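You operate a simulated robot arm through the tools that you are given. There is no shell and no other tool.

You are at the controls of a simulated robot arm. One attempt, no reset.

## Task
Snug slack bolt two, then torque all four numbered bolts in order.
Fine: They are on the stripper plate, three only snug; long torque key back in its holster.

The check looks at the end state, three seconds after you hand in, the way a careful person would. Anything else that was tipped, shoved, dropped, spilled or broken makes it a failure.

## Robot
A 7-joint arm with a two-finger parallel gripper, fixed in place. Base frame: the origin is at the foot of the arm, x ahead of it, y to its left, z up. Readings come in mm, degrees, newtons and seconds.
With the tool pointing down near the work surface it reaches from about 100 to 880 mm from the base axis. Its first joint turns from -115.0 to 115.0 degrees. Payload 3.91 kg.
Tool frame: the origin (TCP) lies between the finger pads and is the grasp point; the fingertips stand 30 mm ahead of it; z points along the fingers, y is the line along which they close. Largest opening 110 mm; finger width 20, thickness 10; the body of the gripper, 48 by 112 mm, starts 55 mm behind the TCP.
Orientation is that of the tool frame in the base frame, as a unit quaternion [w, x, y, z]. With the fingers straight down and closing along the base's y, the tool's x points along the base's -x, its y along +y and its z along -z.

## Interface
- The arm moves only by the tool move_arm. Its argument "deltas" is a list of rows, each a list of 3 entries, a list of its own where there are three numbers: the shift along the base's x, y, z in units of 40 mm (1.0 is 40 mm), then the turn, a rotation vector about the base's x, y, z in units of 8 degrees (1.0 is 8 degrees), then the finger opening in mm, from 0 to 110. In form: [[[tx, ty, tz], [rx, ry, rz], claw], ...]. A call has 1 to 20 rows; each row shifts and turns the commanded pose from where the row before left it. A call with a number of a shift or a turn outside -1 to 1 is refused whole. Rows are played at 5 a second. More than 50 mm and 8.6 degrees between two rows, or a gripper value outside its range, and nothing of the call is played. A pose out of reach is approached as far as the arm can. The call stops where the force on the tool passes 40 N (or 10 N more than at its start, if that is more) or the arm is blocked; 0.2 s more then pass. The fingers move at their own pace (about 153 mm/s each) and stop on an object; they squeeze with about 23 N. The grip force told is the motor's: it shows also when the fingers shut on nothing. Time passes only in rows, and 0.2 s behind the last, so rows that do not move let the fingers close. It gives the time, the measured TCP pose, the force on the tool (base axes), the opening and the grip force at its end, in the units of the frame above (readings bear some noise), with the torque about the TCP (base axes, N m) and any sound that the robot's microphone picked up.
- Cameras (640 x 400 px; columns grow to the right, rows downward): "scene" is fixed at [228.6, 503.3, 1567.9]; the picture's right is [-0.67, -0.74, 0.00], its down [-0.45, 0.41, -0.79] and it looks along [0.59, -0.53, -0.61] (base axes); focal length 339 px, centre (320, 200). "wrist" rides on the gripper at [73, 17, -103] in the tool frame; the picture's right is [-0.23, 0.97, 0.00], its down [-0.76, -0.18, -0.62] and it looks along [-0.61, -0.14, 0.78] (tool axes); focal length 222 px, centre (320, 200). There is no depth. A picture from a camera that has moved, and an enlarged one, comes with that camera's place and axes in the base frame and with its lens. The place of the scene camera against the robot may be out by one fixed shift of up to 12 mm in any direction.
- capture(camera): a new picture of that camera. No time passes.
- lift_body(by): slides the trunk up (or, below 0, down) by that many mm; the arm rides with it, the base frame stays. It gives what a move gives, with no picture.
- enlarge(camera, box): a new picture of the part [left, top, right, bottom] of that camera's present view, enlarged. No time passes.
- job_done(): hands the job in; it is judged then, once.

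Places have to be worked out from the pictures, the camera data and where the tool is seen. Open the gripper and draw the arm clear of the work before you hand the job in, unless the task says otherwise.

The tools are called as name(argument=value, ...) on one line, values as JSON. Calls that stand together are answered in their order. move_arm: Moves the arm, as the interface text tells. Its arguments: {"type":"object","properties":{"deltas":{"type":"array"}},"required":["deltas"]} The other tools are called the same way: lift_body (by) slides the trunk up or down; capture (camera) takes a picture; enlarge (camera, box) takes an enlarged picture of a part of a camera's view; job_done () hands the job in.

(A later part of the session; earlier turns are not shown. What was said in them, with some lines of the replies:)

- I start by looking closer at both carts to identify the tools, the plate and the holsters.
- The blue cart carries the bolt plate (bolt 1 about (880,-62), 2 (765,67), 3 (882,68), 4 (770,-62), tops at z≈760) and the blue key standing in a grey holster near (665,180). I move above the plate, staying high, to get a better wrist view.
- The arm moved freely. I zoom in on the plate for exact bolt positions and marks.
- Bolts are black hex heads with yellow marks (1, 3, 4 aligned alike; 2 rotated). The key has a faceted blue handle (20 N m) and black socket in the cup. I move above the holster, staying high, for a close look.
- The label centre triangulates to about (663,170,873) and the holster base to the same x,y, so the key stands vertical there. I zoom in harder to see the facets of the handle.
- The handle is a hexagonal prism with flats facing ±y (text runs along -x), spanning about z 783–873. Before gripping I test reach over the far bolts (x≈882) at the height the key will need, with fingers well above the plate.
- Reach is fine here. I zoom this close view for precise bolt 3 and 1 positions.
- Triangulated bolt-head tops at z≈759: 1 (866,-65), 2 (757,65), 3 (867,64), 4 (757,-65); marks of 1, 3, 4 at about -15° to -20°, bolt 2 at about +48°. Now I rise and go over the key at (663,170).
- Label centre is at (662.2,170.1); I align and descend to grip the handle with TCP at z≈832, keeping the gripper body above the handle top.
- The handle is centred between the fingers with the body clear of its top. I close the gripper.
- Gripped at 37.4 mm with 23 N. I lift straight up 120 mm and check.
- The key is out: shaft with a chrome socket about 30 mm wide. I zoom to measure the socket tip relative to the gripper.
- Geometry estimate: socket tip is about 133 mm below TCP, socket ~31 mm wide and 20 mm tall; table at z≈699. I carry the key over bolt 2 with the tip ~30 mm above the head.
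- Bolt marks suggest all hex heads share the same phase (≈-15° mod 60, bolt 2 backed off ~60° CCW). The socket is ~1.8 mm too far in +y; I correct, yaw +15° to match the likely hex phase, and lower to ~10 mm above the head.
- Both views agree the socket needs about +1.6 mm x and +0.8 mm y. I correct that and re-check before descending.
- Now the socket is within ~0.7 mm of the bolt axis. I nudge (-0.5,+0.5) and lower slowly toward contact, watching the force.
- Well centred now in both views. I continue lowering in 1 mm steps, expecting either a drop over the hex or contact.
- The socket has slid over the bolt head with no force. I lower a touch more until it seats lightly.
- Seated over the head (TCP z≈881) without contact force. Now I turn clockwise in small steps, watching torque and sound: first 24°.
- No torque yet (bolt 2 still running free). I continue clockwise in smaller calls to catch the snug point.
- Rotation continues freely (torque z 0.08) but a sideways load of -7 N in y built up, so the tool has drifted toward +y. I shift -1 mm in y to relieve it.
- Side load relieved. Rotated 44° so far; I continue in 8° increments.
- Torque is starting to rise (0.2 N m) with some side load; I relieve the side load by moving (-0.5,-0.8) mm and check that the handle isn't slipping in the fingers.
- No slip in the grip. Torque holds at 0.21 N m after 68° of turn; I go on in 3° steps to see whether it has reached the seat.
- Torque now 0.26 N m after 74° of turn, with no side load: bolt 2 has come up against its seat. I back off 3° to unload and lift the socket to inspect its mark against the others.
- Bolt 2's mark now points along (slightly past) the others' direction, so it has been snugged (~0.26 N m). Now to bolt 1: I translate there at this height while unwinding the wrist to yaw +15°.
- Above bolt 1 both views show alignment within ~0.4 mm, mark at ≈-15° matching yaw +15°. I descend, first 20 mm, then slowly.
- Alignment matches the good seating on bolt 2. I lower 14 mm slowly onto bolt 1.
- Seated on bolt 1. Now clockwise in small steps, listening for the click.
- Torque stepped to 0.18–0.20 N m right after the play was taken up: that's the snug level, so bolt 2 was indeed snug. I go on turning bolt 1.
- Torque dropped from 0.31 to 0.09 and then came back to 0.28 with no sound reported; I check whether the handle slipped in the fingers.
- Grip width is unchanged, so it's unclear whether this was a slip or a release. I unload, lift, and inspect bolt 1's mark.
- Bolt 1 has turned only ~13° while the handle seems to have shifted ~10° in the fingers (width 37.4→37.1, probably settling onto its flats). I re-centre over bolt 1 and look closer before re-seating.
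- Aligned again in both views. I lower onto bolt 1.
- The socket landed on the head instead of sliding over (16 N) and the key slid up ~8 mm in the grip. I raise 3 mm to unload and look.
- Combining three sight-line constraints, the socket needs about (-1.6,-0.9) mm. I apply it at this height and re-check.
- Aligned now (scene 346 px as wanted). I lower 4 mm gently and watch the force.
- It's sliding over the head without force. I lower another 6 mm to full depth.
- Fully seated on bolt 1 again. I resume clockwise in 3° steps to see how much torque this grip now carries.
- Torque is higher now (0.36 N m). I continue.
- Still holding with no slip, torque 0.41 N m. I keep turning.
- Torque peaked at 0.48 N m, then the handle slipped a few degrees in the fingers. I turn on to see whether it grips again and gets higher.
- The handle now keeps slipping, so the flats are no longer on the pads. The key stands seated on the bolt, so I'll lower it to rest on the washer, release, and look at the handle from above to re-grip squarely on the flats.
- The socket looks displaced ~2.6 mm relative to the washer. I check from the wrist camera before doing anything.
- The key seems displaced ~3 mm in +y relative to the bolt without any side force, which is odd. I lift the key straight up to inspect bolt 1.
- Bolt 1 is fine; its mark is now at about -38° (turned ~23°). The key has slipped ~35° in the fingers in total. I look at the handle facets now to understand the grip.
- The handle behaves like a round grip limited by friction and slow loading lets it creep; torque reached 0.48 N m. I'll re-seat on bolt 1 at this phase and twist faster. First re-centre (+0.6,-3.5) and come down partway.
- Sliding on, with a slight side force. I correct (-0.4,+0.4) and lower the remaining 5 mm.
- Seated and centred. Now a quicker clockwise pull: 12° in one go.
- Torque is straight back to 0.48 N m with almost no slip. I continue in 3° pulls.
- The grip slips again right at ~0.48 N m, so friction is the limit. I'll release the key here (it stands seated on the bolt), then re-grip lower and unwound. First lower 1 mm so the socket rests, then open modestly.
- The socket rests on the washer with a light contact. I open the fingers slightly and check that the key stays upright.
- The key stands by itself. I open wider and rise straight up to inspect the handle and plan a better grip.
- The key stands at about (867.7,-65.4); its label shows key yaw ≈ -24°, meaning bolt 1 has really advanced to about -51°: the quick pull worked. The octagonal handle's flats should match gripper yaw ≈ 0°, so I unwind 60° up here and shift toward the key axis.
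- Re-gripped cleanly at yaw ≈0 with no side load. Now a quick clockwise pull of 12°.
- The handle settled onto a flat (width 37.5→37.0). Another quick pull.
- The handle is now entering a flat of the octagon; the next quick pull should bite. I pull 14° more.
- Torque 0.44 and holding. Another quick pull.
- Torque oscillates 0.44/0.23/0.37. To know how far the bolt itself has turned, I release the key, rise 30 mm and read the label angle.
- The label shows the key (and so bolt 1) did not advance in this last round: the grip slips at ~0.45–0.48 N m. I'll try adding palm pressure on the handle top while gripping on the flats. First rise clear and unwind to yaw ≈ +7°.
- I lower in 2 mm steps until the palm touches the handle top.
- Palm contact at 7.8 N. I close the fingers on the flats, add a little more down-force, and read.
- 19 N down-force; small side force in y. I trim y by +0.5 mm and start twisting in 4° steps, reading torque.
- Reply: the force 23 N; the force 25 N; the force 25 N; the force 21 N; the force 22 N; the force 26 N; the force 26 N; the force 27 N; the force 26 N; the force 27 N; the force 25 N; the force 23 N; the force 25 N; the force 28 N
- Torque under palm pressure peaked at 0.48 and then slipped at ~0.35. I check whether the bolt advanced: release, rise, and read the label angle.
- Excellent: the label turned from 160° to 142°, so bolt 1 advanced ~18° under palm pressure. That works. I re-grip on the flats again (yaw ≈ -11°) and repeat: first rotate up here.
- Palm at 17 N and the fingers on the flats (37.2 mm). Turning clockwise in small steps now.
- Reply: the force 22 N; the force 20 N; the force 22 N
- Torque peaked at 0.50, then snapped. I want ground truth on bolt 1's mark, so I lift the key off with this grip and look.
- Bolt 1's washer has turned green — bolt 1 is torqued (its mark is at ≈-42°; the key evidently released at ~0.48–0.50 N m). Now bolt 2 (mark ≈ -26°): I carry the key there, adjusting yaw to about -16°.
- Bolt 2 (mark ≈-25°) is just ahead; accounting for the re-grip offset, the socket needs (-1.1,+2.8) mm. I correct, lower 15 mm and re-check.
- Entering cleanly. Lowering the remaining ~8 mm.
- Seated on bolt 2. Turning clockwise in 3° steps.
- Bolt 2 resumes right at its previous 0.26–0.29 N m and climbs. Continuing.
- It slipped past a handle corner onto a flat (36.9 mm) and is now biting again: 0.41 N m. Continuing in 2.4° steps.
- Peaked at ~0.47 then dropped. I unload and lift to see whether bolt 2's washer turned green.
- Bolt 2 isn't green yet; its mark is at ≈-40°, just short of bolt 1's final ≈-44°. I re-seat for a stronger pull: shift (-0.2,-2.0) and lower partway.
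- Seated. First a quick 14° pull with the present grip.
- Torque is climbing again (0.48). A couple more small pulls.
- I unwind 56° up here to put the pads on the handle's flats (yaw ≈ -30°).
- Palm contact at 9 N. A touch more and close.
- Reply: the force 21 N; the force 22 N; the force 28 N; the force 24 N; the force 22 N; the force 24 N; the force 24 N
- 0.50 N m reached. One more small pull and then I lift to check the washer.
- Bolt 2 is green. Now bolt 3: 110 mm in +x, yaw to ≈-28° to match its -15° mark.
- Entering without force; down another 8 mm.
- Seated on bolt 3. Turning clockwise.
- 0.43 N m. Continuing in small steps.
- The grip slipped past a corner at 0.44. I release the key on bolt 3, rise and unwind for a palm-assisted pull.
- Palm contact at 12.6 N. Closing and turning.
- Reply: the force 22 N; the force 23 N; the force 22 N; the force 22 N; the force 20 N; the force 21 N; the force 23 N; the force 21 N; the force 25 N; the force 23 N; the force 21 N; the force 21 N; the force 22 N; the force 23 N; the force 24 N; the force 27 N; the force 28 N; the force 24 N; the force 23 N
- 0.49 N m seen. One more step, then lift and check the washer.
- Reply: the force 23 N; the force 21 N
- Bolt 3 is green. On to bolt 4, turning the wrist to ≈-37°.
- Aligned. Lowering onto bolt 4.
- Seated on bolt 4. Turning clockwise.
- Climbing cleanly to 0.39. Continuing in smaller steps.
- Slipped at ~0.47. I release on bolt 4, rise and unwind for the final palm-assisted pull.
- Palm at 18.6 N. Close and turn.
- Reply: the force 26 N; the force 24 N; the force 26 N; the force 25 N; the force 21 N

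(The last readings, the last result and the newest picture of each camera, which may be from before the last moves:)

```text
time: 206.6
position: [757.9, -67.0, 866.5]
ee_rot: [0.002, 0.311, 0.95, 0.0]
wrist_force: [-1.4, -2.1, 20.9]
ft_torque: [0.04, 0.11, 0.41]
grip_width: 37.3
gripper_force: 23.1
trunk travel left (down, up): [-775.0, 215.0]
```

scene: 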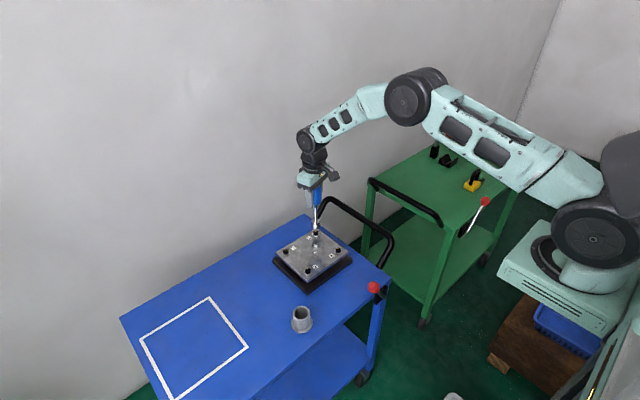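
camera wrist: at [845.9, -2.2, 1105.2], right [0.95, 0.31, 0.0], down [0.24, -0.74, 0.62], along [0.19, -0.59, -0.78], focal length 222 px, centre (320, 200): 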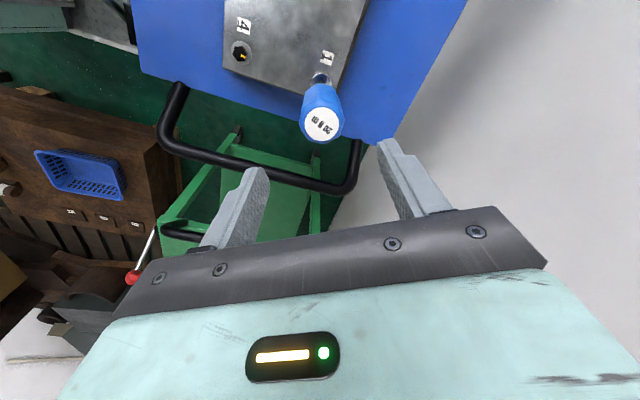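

move_arm(deltas=[[[0, 0, 0], [0, 0, -0.3], 0]])

move_arm(deltas=[[[0, 0, 0], [0, 0, -0.3], 0]])

move_arm(deltas=[[[0, 0, 0], [0, 0, -0.3], 0]])

move_arm(deltas=[[[0, 0, 0], [0, 0, -0.3], 0]])

move_arm(deltas=[[[0, 0, 0], [0, 0, -0.3], 0]])

move_arm(deltas=[[[0, 0, 0], [0, 0, -0.3], 0]])

move_arm(deltas=[[[0, 0, 0], [0, 0, -0.3], 0]])

move_arm(deltas=[[[0, 0, 0], [0, 0, -0.3], 0]])

```text
time: 207.0
position: [757.1, -68.2, 866.8]
ee_rot: [0.0, 0.33, 0.944, 0.0]
wrist_force: [-2.5, 0.2, 18.8]
ft_torque: [0.11, 0.15, 0.42]
grip_width: 37.4
gripper_force: 22.8
trunk travel left (down, up): [-775.0, 215.0]
```

```text
time: 207.4
position: [757.3, -67.5, 866.9]
ee_rot: [0.001, 0.351, 0.936, 0.0]
wrist_force: [-2.8, -0.5, 18.8]
ft_torque: [0.05, 0.06, 0.43]
grip_width: 37.6
gripper_force: 22.9
trunk travel left (down, up): [-775.0, 215.0]
```

```text
time: 207.8
position: [758.2, -67.5, 866.0]
ee_rot: [0.0, 0.371, 0.929, 0.0]
wrist_force: [-3.1, -1.0, 20.0]
ft_torque: [-0.01, 0.11, 0.37]
grip_width: 37.3
gripper_force: 23.6
trunk travel left (down, up): [-775.0, 215.0]
```

```text
time: 208.2
position: [757.4, -66.2, 865.9]
ee_rot: [0.0, 0.39, 0.921, 0.001]
wrist_force: [-3.5, 0.6, 20.0]
ft_torque: [0.03, 0.06, 0.45]
grip_width: 37.3
gripper_force: 22.8
trunk travel left (down, up): [-775.0, 215.0]
```

```text
time: 208.6
position: [757.2, -66.5, 867.3]
ee_rot: [-0.001, 0.409, 0.912, 0.0]
wrist_force: [-2.3, 0.9, 18.1]
ft_torque: [0.1, 0.11, 0.48]
grip_width: 37.1
gripper_force: 23.3
trunk travel left (down, up): [-775.0, 215.0]
```

```text
time: 209.0
position: [758.1, -66.4, 867.3]
ee_rot: [-0.001, 0.428, 0.904, -0.001]
wrist_force: [-4.2, -1.6, 22.5]
ft_torque: [-0.07, 0.28, 0.4]
grip_width: 37.2
gripper_force: 22.8
trunk travel left (down, up): [-775.0, 215.0]
```

```text
time: 209.4
position: [758.6, -66.4, 866.9]
ee_rot: [0.001, 0.446, 0.895, 0.001]
wrist_force: [-1.6, 0.4, 23.5]
ft_torque: [0.05, 0.13, 0.47]
grip_width: 37.0
gripper_force: 22.8
trunk travel left (down, up): [-775.0, 215.0]
```

```text
time: 209.8
position: [758.4, -66.0, 866.6]
ee_rot: [0.001, 0.465, 0.885, 0.001]
wrist_force: [-0.2, 3.0, 23.0]
ft_torque: [0.05, -0.09, 0.5]
grip_width: 37.4
gripper_force: 23.1
trunk travel left (down, up): [-775.0, 215.0]
```

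0.50 N m with the same release pattern as bolts 2 and 3. Two more small steps, then lift and check.

move_arm(deltas=[[[0, 0, 0], [0, 0, -0.3], 0]])

move_arm(deltas=[[[0, 0, 0], [0, 0, -0.3], 0]])

move_arm(deltas=[[[0, 0, 0.04], [0, 0, 0.3], 0], [[0, 0, 0.2], [0, 0, 0], 0], [[0, 0, 0.35], [0, 0, 0], 0], [[0, 0, 0.4], [0, 0, 0], 0], [[0, 0, 0], [0, 0, 0], 0]])

enlarge(camera="scene", box=[326, 234, 346, 256])

enlarge(camera="wrist", box=[296, 80, 344, 135])

enlarge(camera="scene", box=[260, 200, 360, 300])

```text
time: 210.2
position: [758.4, -65.9, 866.3]
ee_rot: [0.002, 0.483, 0.875, 0.0]
wrist_force: [1.4, 2.3, 22.7]
ft_torque: [0.11, -0.12, 0.46]
grip_width: 37.4
gripper_force: 23.5
trunk travel left (down, up): [-775.0, 215.0]
```

```text
time: 210.6
position: [758.0, -66.8, 866.0]
ee_rot: [0.002, 0.502, 0.865, 0.001]
wrist_force: [4.4, 2.7, 21.3]
ft_torque: [0.22, -0.22, 0.48]
grip_width: 37.5
gripper_force: 23.2
trunk travel left (down, up): [-775.0, 215.0]
```

```text
time: 211.8
position: [759.7, -66.4, 906.4]
ee_rot: [0.0, 0.484, 0.875, 0.001]
wrist_force: [-0.2, -0.7, -1.4]
ft_torque: [0.0, 0.02, -0.01]
grip_width: 37.8
gripper_force: 22.9
trunk travel left (down, up): [-775.0, 215.0]
```

```text
16.00 times, centred on (336, 245) of scene
camera zoom: at [228.6, 503.3, 1567.9], right [-0.67, -0.74, 0.0], down [-0.45, 0.41, -0.79], along [0.59, -0.53, -0.61], focal length 5425 px, centre (64, -520)
```

zoom: 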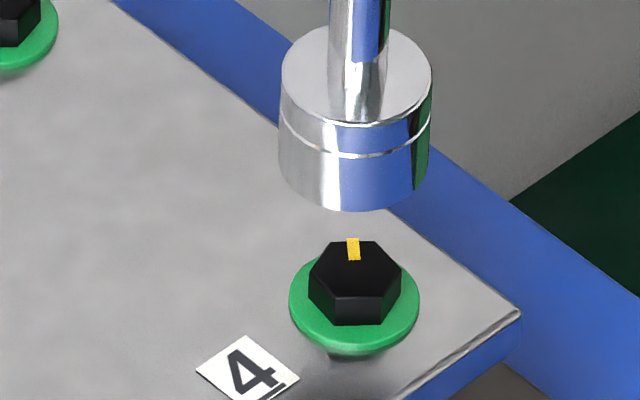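

```text
7.27 times, centred on (320, 108) of wrist
camera zoom: at [735.5, 3.9, 1009.8], right [0.95, 0.33, 0.0], down [0.26, -0.74, 0.62], along [0.2, -0.59, -0.78], focal length 1615 px, centre (320, 873)
```

zoom: 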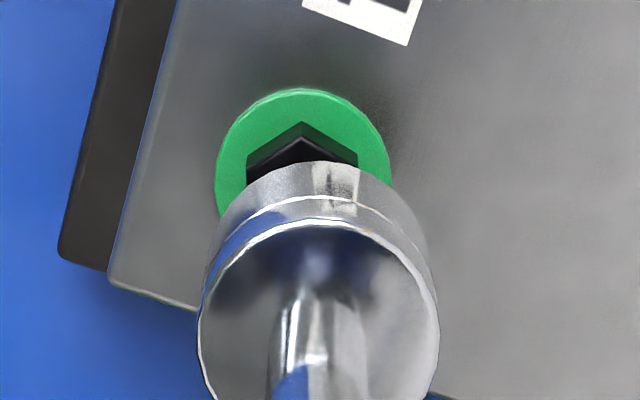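

```text
4.00 times, centred on (310, 250) of scene
camera zoom: at [228.6, 503.3, 1567.9], right [-0.67, -0.74, 0.0], down [-0.45, 0.41, -0.79], along [0.59, -0.53, -0.61], focal length 1356 px, centre (360, 0)
```

zoom: 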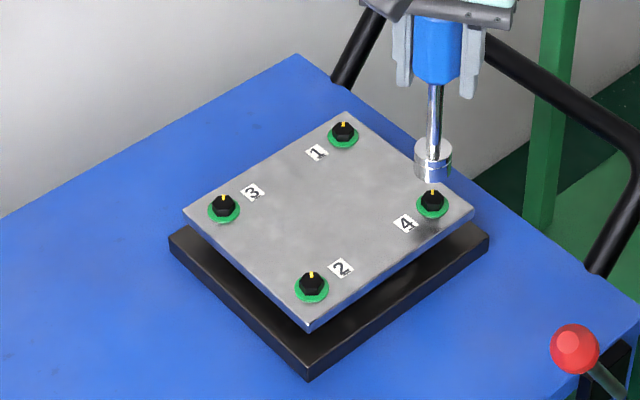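

All four washers are green. Now the key goes back to its holster near (662.5,170): I rise 20 mm and carry it over, unwinding the wrist to about yaw 0.

move_arm(deltas=[[[0, 0, 0.5], [0, 0, 0], 0], [[-0.345, 0.8375, 0], [0, 0, 0.985], 0], [[-0.345, 0.8375, 0], [0, 0, 0.985], 0], [[-0.345, 0.8375, 0], [0, 0, 0.985], 0], [[-0.345, 0.8375, 0], [0, 0, 0.985], 0], [[-0.345, 0.8375, 0], [0, 0, 0.985], 0], [[-0.345, 0.8375, 0], [0, 0, 0.985], 0], [[-0.345, 0.8375, 0], [0, 0, 0.985], 0], [[0, 0, 0], [0, 0, 0], 0], [[0, 0, 0], [0, 0, 0], 0]])

enlarge(camera="scene", box=[280, 260, 330, 340])

enlarge(camera="wrist", box=[270, 50, 370, 150])

```text
time: 214.0
position: [663.0, 167.3, 923.9]
ee_rot: [0.0, 0.023, 1.0, 0.0]
wrist_force: [-0.7, 0.3, -0.8]
ft_torque: [-0.03, 0.03, -0.05]
grip_width: 37.6
gripper_force: 22.8
trunk travel left (down, up): [-775.0, 215.0]
```

```text
5.00 times, centred on (305, 300) of scene
camera zoom: at [228.6, 503.3, 1567.9], right [-0.67, -0.74, 0.0], down [-0.45, 0.41, -0.79], along [0.59, -0.53, -0.61], focal length 1695 px, centre (395, -300)
```

zoom: 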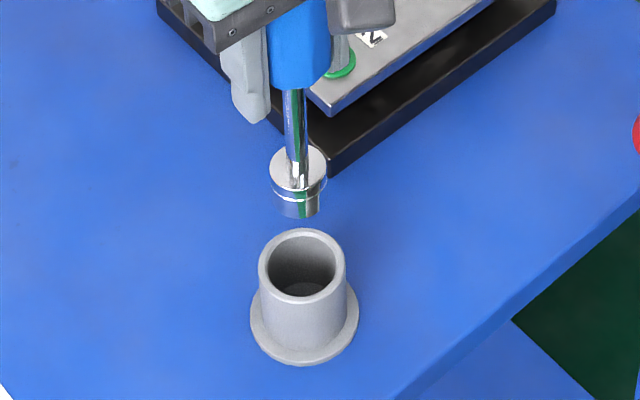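

```text
4.00 times, centred on (320, 100) of wrist
camera zoom: at [592.5, 188.7, 1027.7], right [0.27, 0.96, 0.0], down [0.75, -0.21, 0.62], along [0.6, -0.17, -0.78], focal length 888 px, centre (320, 600)
```

zoom: 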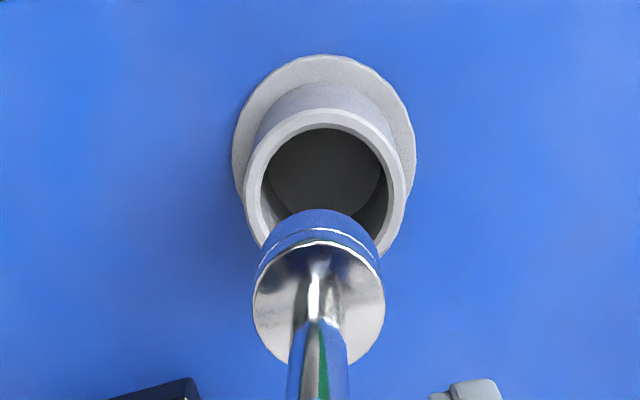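

The socket is nearly over the cup; it needs about (-2.2,+2.0) mm. I correct, lower 40 mm and check again.

move_arm(deltas=[[[-0.055, 0.05, 0], [0, 0, 0], 0], [[0, 0, -0.5], [0, 0, 0], 0], [[0, 0, -0.5], [0, 0, 0], 0], [[0, 0, 0], [0, 0, 0], 0], [[0, 0, 0], [0, 0, 0], 0]])

enlarge(camera="scene", box=[280, 260, 330, 340])

enlarge(camera="wrist", box=[270, 50, 370, 150])

```text
time: 215.2
position: [660.3, 170.6, 884.4]
ee_rot: [0.0, 0.024, 1.0, 0.0]
wrist_force: [0.9, 0.2, -2.1]
ft_torque: [0.02, -0.01, 0.02]
grip_width: 37.4
gripper_force: 23.2
trunk travel left (down, up): [-775.0, 215.0]
```

```text
5.00 times, centred on (305, 300) of scene
camera zoom: at [228.6, 503.3, 1567.9], right [-0.67, -0.74, 0.0], down [-0.45, 0.41, -0.79], along [0.59, -0.53, -0.61], focal length 1695 px, centre (395, -300)
```

zoom: 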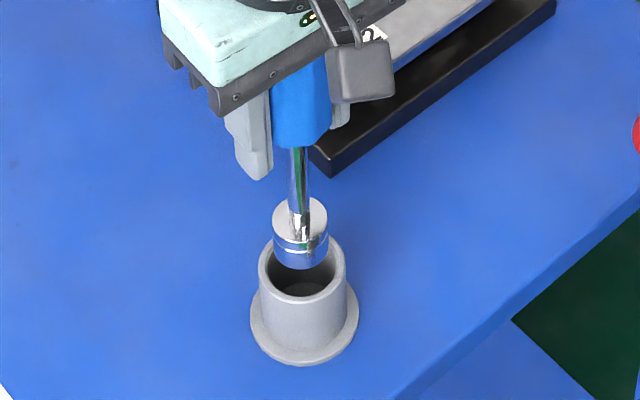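

```text
4.00 times, centred on (320, 100) of wrist
camera zoom: at [590.1, 191.4, 988.0], right [0.27, 0.96, 0.0], down [0.75, -0.21, 0.62], along [0.6, -0.17, -0.78], focal length 888 px, centre (320, 600)
```

zoom: 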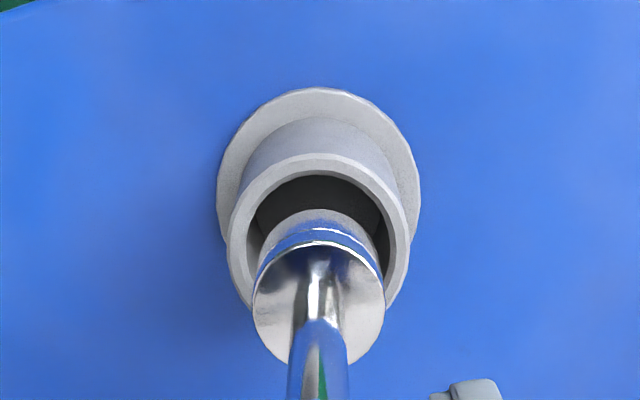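

Well centred over the cup. I lower it in, watching the force.

move_arm(deltas=[[[0.01, -0.0075, -0.2], [0, 0, 0], 0], [[0, 0, -0.2], [0, 0, 0], 0], [[0, 0, -0.2], [0, 0, 0], 0], [[0, 0, -0.2], [0, 0, 0], 0], [[0, 0, 0], [0, 0, 0], 0], [[0, 0, 0], [0, 0, 0], 0]])

enlarge(camera="scene", box=[280, 260, 330, 340])

enlarge(camera="wrist", box=[270, 50, 370, 150])

```text
time: 216.6
position: [660.4, 170.1, 856.1]
ee_rot: [0.0, 0.024, 1.0, -0.001]
wrist_force: [0.2, 0.4, -1.7]
ft_torque: [0.01, -0.01, 0.02]
grip_width: 37.6
gripper_force: 23.1
trunk travel left (down, up): [-775.0, 215.0]
```

```text
5.00 times, centred on (305, 300) of scene
camera zoom: at [228.6, 503.3, 1567.9], right [-0.67, -0.74, 0.0], down [-0.45, 0.41, -0.79], along [0.59, -0.53, -0.61], focal length 1695 px, centre (395, -300)
```

zoom: 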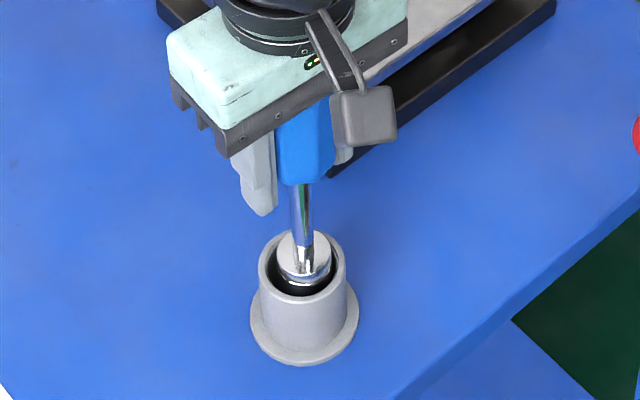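

```text
4.00 times, centred on (320, 100) of wrist
camera zoom: at [589.6, 190.3, 957.8], right [0.27, 0.96, 0.0], down [0.75, -0.21, 0.62], along [0.6, -0.17, -0.78], focal length 888 px, centre (320, 600)
```

zoom: 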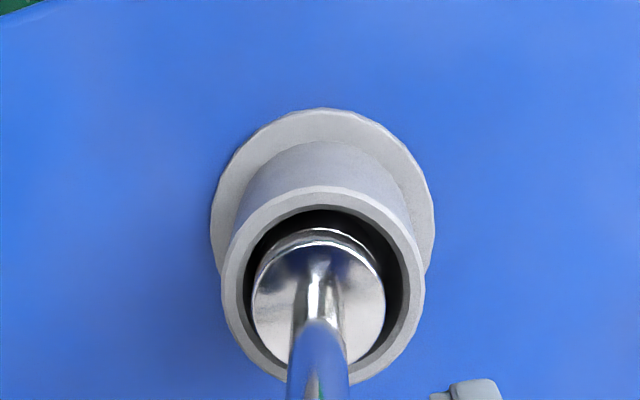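

The socket is inside the cup, centred. I continue down.

move_arm(deltas=[[[0, 0.01, -0.2], [0, 0, 0], 0], [[0, 0, -0.2], [0, 0, 0], 0], [[0, 0, -0.2], [0, 0, 0], 0], [[0, 0, -0.15], [0, 0, 0], 0], [[0, 0, 0], [0, 0, 0], 0], [[0, 0, 0], [0, 0, 0], 0]])

enlarge(camera="wrist", box=[270, 50, 370, 150])

```text
time: 218.0
position: [660.6, 171.4, 823.9]
ee_rot: [-0.001, 0.023, 1.0, 0.001]
wrist_force: [0.9, -0.1, -1.6]
ft_torque: [-0.03, -0.01, -0.02]
grip_width: 37.8
gripper_force: 23.1
trunk travel left (down, up): [-775.0, 215.0]
```

```text
4.00 times, centred on (320, 100) of wrist
camera zoom: at [588.9, 191.4, 927.2], right [0.27, 0.96, 0.0], down [0.75, -0.21, 0.62], along [0.6, -0.17, -0.78], focal length 888 px, centre (320, 600)
```

zoom: 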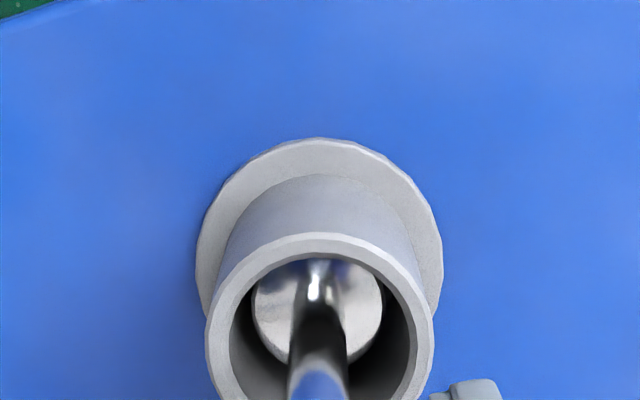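

move_arm(deltas=[[[0.02, 0, -0.04], [0, 0, 0], 0], [[0, 0, -0.04], [0, 0, 0], 0], [[0, 0, -0.03], [0, 0, 0], 0], [[0, 0, 0], [0, 0, 0], 0]])

```text
time: 219.0
position: [661.7, 168.9, 819.7]
ee_rot: [0.001, 0.024, 1.0, 0.0]
wrist_force: [0.6, 0.0, -1.7]
ft_torque: [0.01, -0.03, -0.02]
grip_width: 37.7
gripper_force: 23.2
trunk travel left (down, up): [-775.0, 215.0]
```

move_arm(deltas=[[[0, 0, -0.025], [0, 0, 0], 0], [[0, 0, -0.025], [0, 0, 0], 0], [[0, 0, 0], [0, 0, 0], 0]])

move_arm(deltas=[[[0, 0, -0.025], [0, 0, 0], 0], [[0, 0, 0], [0, 0, 0], 0]])

```text
time: 219.8
position: [661.4, 168.9, 819.3]
ee_rot: [0.002, 0.024, 1.0, 0.001]
wrist_force: [-0.6, -2.5, 22.9]
ft_torque: [-0.08, 0.25, 0.01]
grip_width: 37.6
gripper_force: 23.4
trunk travel left (down, up): [-775.0, 215.0]
```

```text
time: 220.4
position: [661.6, 168.3, 818.5]
ee_rot: [0.002, 0.024, 1.0, 0.001]
wrist_force: [0.8, -2.4, 38.9]
ft_torque: [0.03, 0.16, -0.02]
grip_width: 37.5
gripper_force: 23.3
trunk travel left (down, up): [-775.0, 215.0]
```

The key is on the cup floor (a bit too much press). I ease up 2.5 mm and open the fingers gently.

move_arm(deltas=[[[0, 0, 0.05], [0, 0, 0], 0], [[0, 0, 0], [0, 0, 0], 0]])

move_arm(deltas=[[[0, 0, 0], [0, 0, 0], 40], [[0, 0, 0], [0, 0, 0], 44], [[0, 0, 0], [0, 0, 0], 50], [[0, 0, 0], [0, 0, 0], 60], [[0, 0, 0], [0, 0, 0], 75], [[0, 0, 0], [0, 0, 0], 75]])

enlarge(camera="scene", box=[270, 250, 340, 340])

enlarge(camera="wrist", box=[240, 60, 400, 260])

```text
time: 221.0
position: [661.5, 168.7, 817.1]
ee_rot: [0.002, 0.023, 1.0, 0.001]
wrist_force: [7.5, 0.0, 23.1]
ft_torque: [0.2, -0.7, -0.09]
grip_width: 37.6
gripper_force: 22.9
trunk travel left (down, up): [-775.0, 215.0]
```

```text
time: 222.4
position: [660.1, 168.9, 819.2]
ee_rot: [0.0, 0.024, 1.0, 0.0]
wrist_force: [1.9, -0.3, 20.6]
ft_torque: [0.01, 0.11, 0.03]
grip_width: 75.0
gripper_force: 0.1
trunk travel left (down, up): [-775.0, 215.0]
```

```text
4.44 times, centred on (305, 295) of scene
camera zoom: at [228.6, 503.3, 1567.9], right [-0.67, -0.74, 0.0], down [-0.45, 0.41, -0.79], along [0.59, -0.53, -0.61], focal length 1507 px, centre (387, -222)
```

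zoom: 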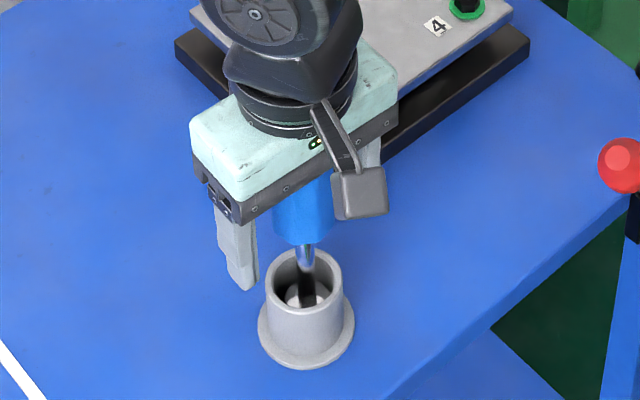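

```text
2.00 times, centred on (320, 160) of wrist
camera zoom: at [589.7, 189.9, 922.1], right [0.27, 0.96, 0.0], down [0.75, -0.21, 0.62], along [0.6, -0.17, -0.78], focal length 444 px, centre (320, 280)
```

zoom: 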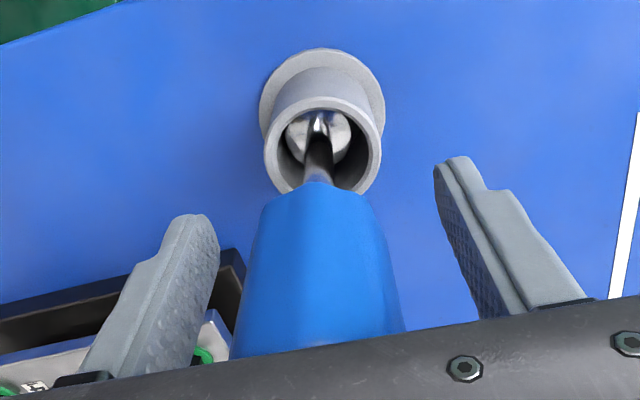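

The key stands in the holster with the fingers open. I rise straight up, slowly at first.

move_arm(deltas=[[[0, 0, 0.05], [0, 0, 0], 75], [[0, 0, 0.1], [0, 0, 0], 75], [[0, 0, 0.3], [0, 0, 0], 80], [[0, 0, 0.6], [0, 0, 0], 80], [[0, 0, 0.8], [0, 0, 0], 80], [[0, 0, 0.8], [0, 0, 0], 80], [[0, 0, 0.8], [0, 0, 0], 80], [[0, 0, 0.8], [0, 0, 0], 80], [[0, 0, 0], [0, 0, 0], 80]])

enlarge(camera="scene", box=[270, 250, 340, 340])

enlarge(camera="wrist", box=[270, 30, 370, 150])

```text
time: 224.4
position: [659.5, 171.1, 988.9]
ee_rot: [0.0, 0.023, 1.0, -0.001]
wrist_force: [0.3, -0.4, 0.4]
ft_torque: [-0.01, -0.01, 0.0]
grip_width: 79.9
gripper_force: 0.0
trunk travel left (down, up): [-775.0, 215.0]
```

```text
4.44 times, centred on (305, 295) of scene
camera zoom: at [228.6, 503.3, 1567.9], right [-0.67, -0.74, 0.0], down [-0.45, 0.41, -0.79], along [0.59, -0.53, -0.61], focal length 1507 px, centre (387, -222)
```

zoom: 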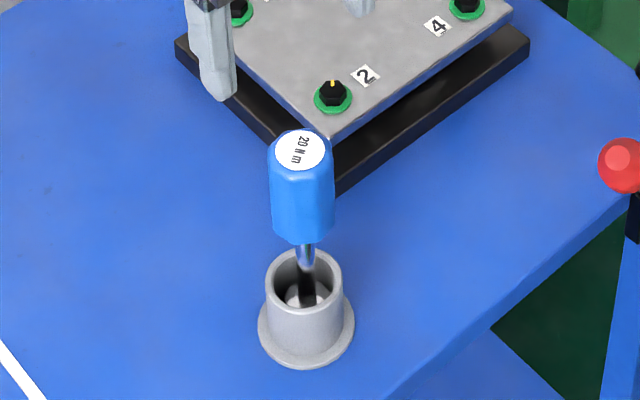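

```text
3.33 times, centred on (320, 90) of wrist
camera zoom: at [589.4, 191.3, 1091.9], right [0.27, 0.96, 0.0], down [0.75, -0.21, 0.62], along [0.6, -0.17, -0.78], focal length 740 px, centre (320, 567)
```

zoom: 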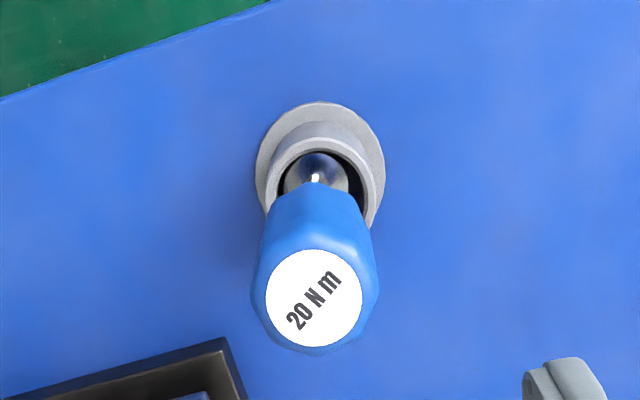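

The key stands upright in its holster. I draw the arm up and clear, open fully, and take a last look at everything.

move_arm(deltas=[[[0, 0, 0.8], [0, 0, 0], 110], [[0, 0, 0.8], [0, 0, 0], 110], [[0, 0, 0.8], [0, 0, 0], 110], [[-0.3, -0.9, 0.3], [0, 0, 0], 110], [[-0.3, -0.9, 0.3], [0, 0, 0], 110], [[-0.3, -0.9, 0.2], [0, 0, 0], 110], [[-0.3, -0.9, 0], [0, 0, 0], 110], [[-0.3, -0.9, 0], [0, 0, 0], 110], [[0, 0, 0], [0, 0, 0], 110], [[0, 0, 0], [0, 0, 0], 110]])

capture(camera="scene")

enlarge(camera="scene", box=[255, 210, 375, 340])

```text
time: 226.6
position: [599.8, -12.9, 1115.0]
ee_rot: [0.0, 0.024, 1.0, 0.0]
wrist_force: [-1.0, 0.1, 0.7]
ft_torque: [-0.01, 0.0, 0.01]
grip_width: 110.0
gripper_force: 0.1
trunk travel left (down, up): [-775.0, 215.0]
```

```text
taken
```

scene: 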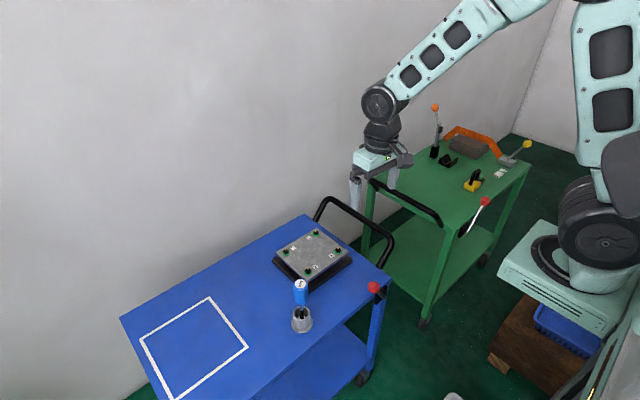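

```text
3.08 times, centred on (315, 275) of scene
camera zoom: at [228.6, 503.3, 1567.9], right [-0.67, -0.74, 0.0], down [-0.45, 0.41, -0.79], along [0.59, -0.53, -0.61], focal length 1043 px, centre (335, -31)
```

zoom: 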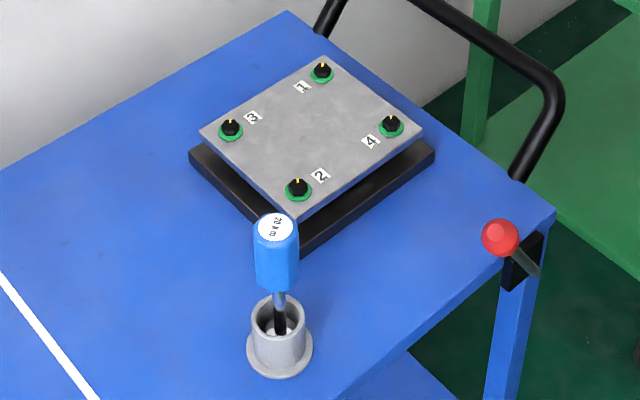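

All four washers are green, the key is upright in its holster, nothing else has been disturbed, and the gripper is open and clear. I hand the job in.

job_done()

```text
The job is handed in.
```

I snugged bolt two, then torqued bolts 1, 2, 3 and 4 in that order, and the job is handed in. All four washers turned green, the key is back upright in its holster, and the gripper is open and clear of the carts.

- **Torque evidence:** I never got a click or any other sound from the microphone. I judged each bolt done when its washer turned green, at about 0.5 N m on the wrist sensor. I took the green washer to mean the bolt had reached torque; nothing in the task text confirms that.
- **Repeated pulls:** The handle slipped in the fingers at nearly the same torque. I released the key on the bolt and re-gripped it on every bolt, pressing the palm on top for the last pulls. Bolt 1 took extra pulls, some possibly after it had already turned green.
- **Side effects:** Side load while snugging bolt 2 appeared to shift the plate by about 0.4 mm. I pressed the key into its holster with about 39 N before easing off. In the final view nothing else looked moved, tipped or dropped.
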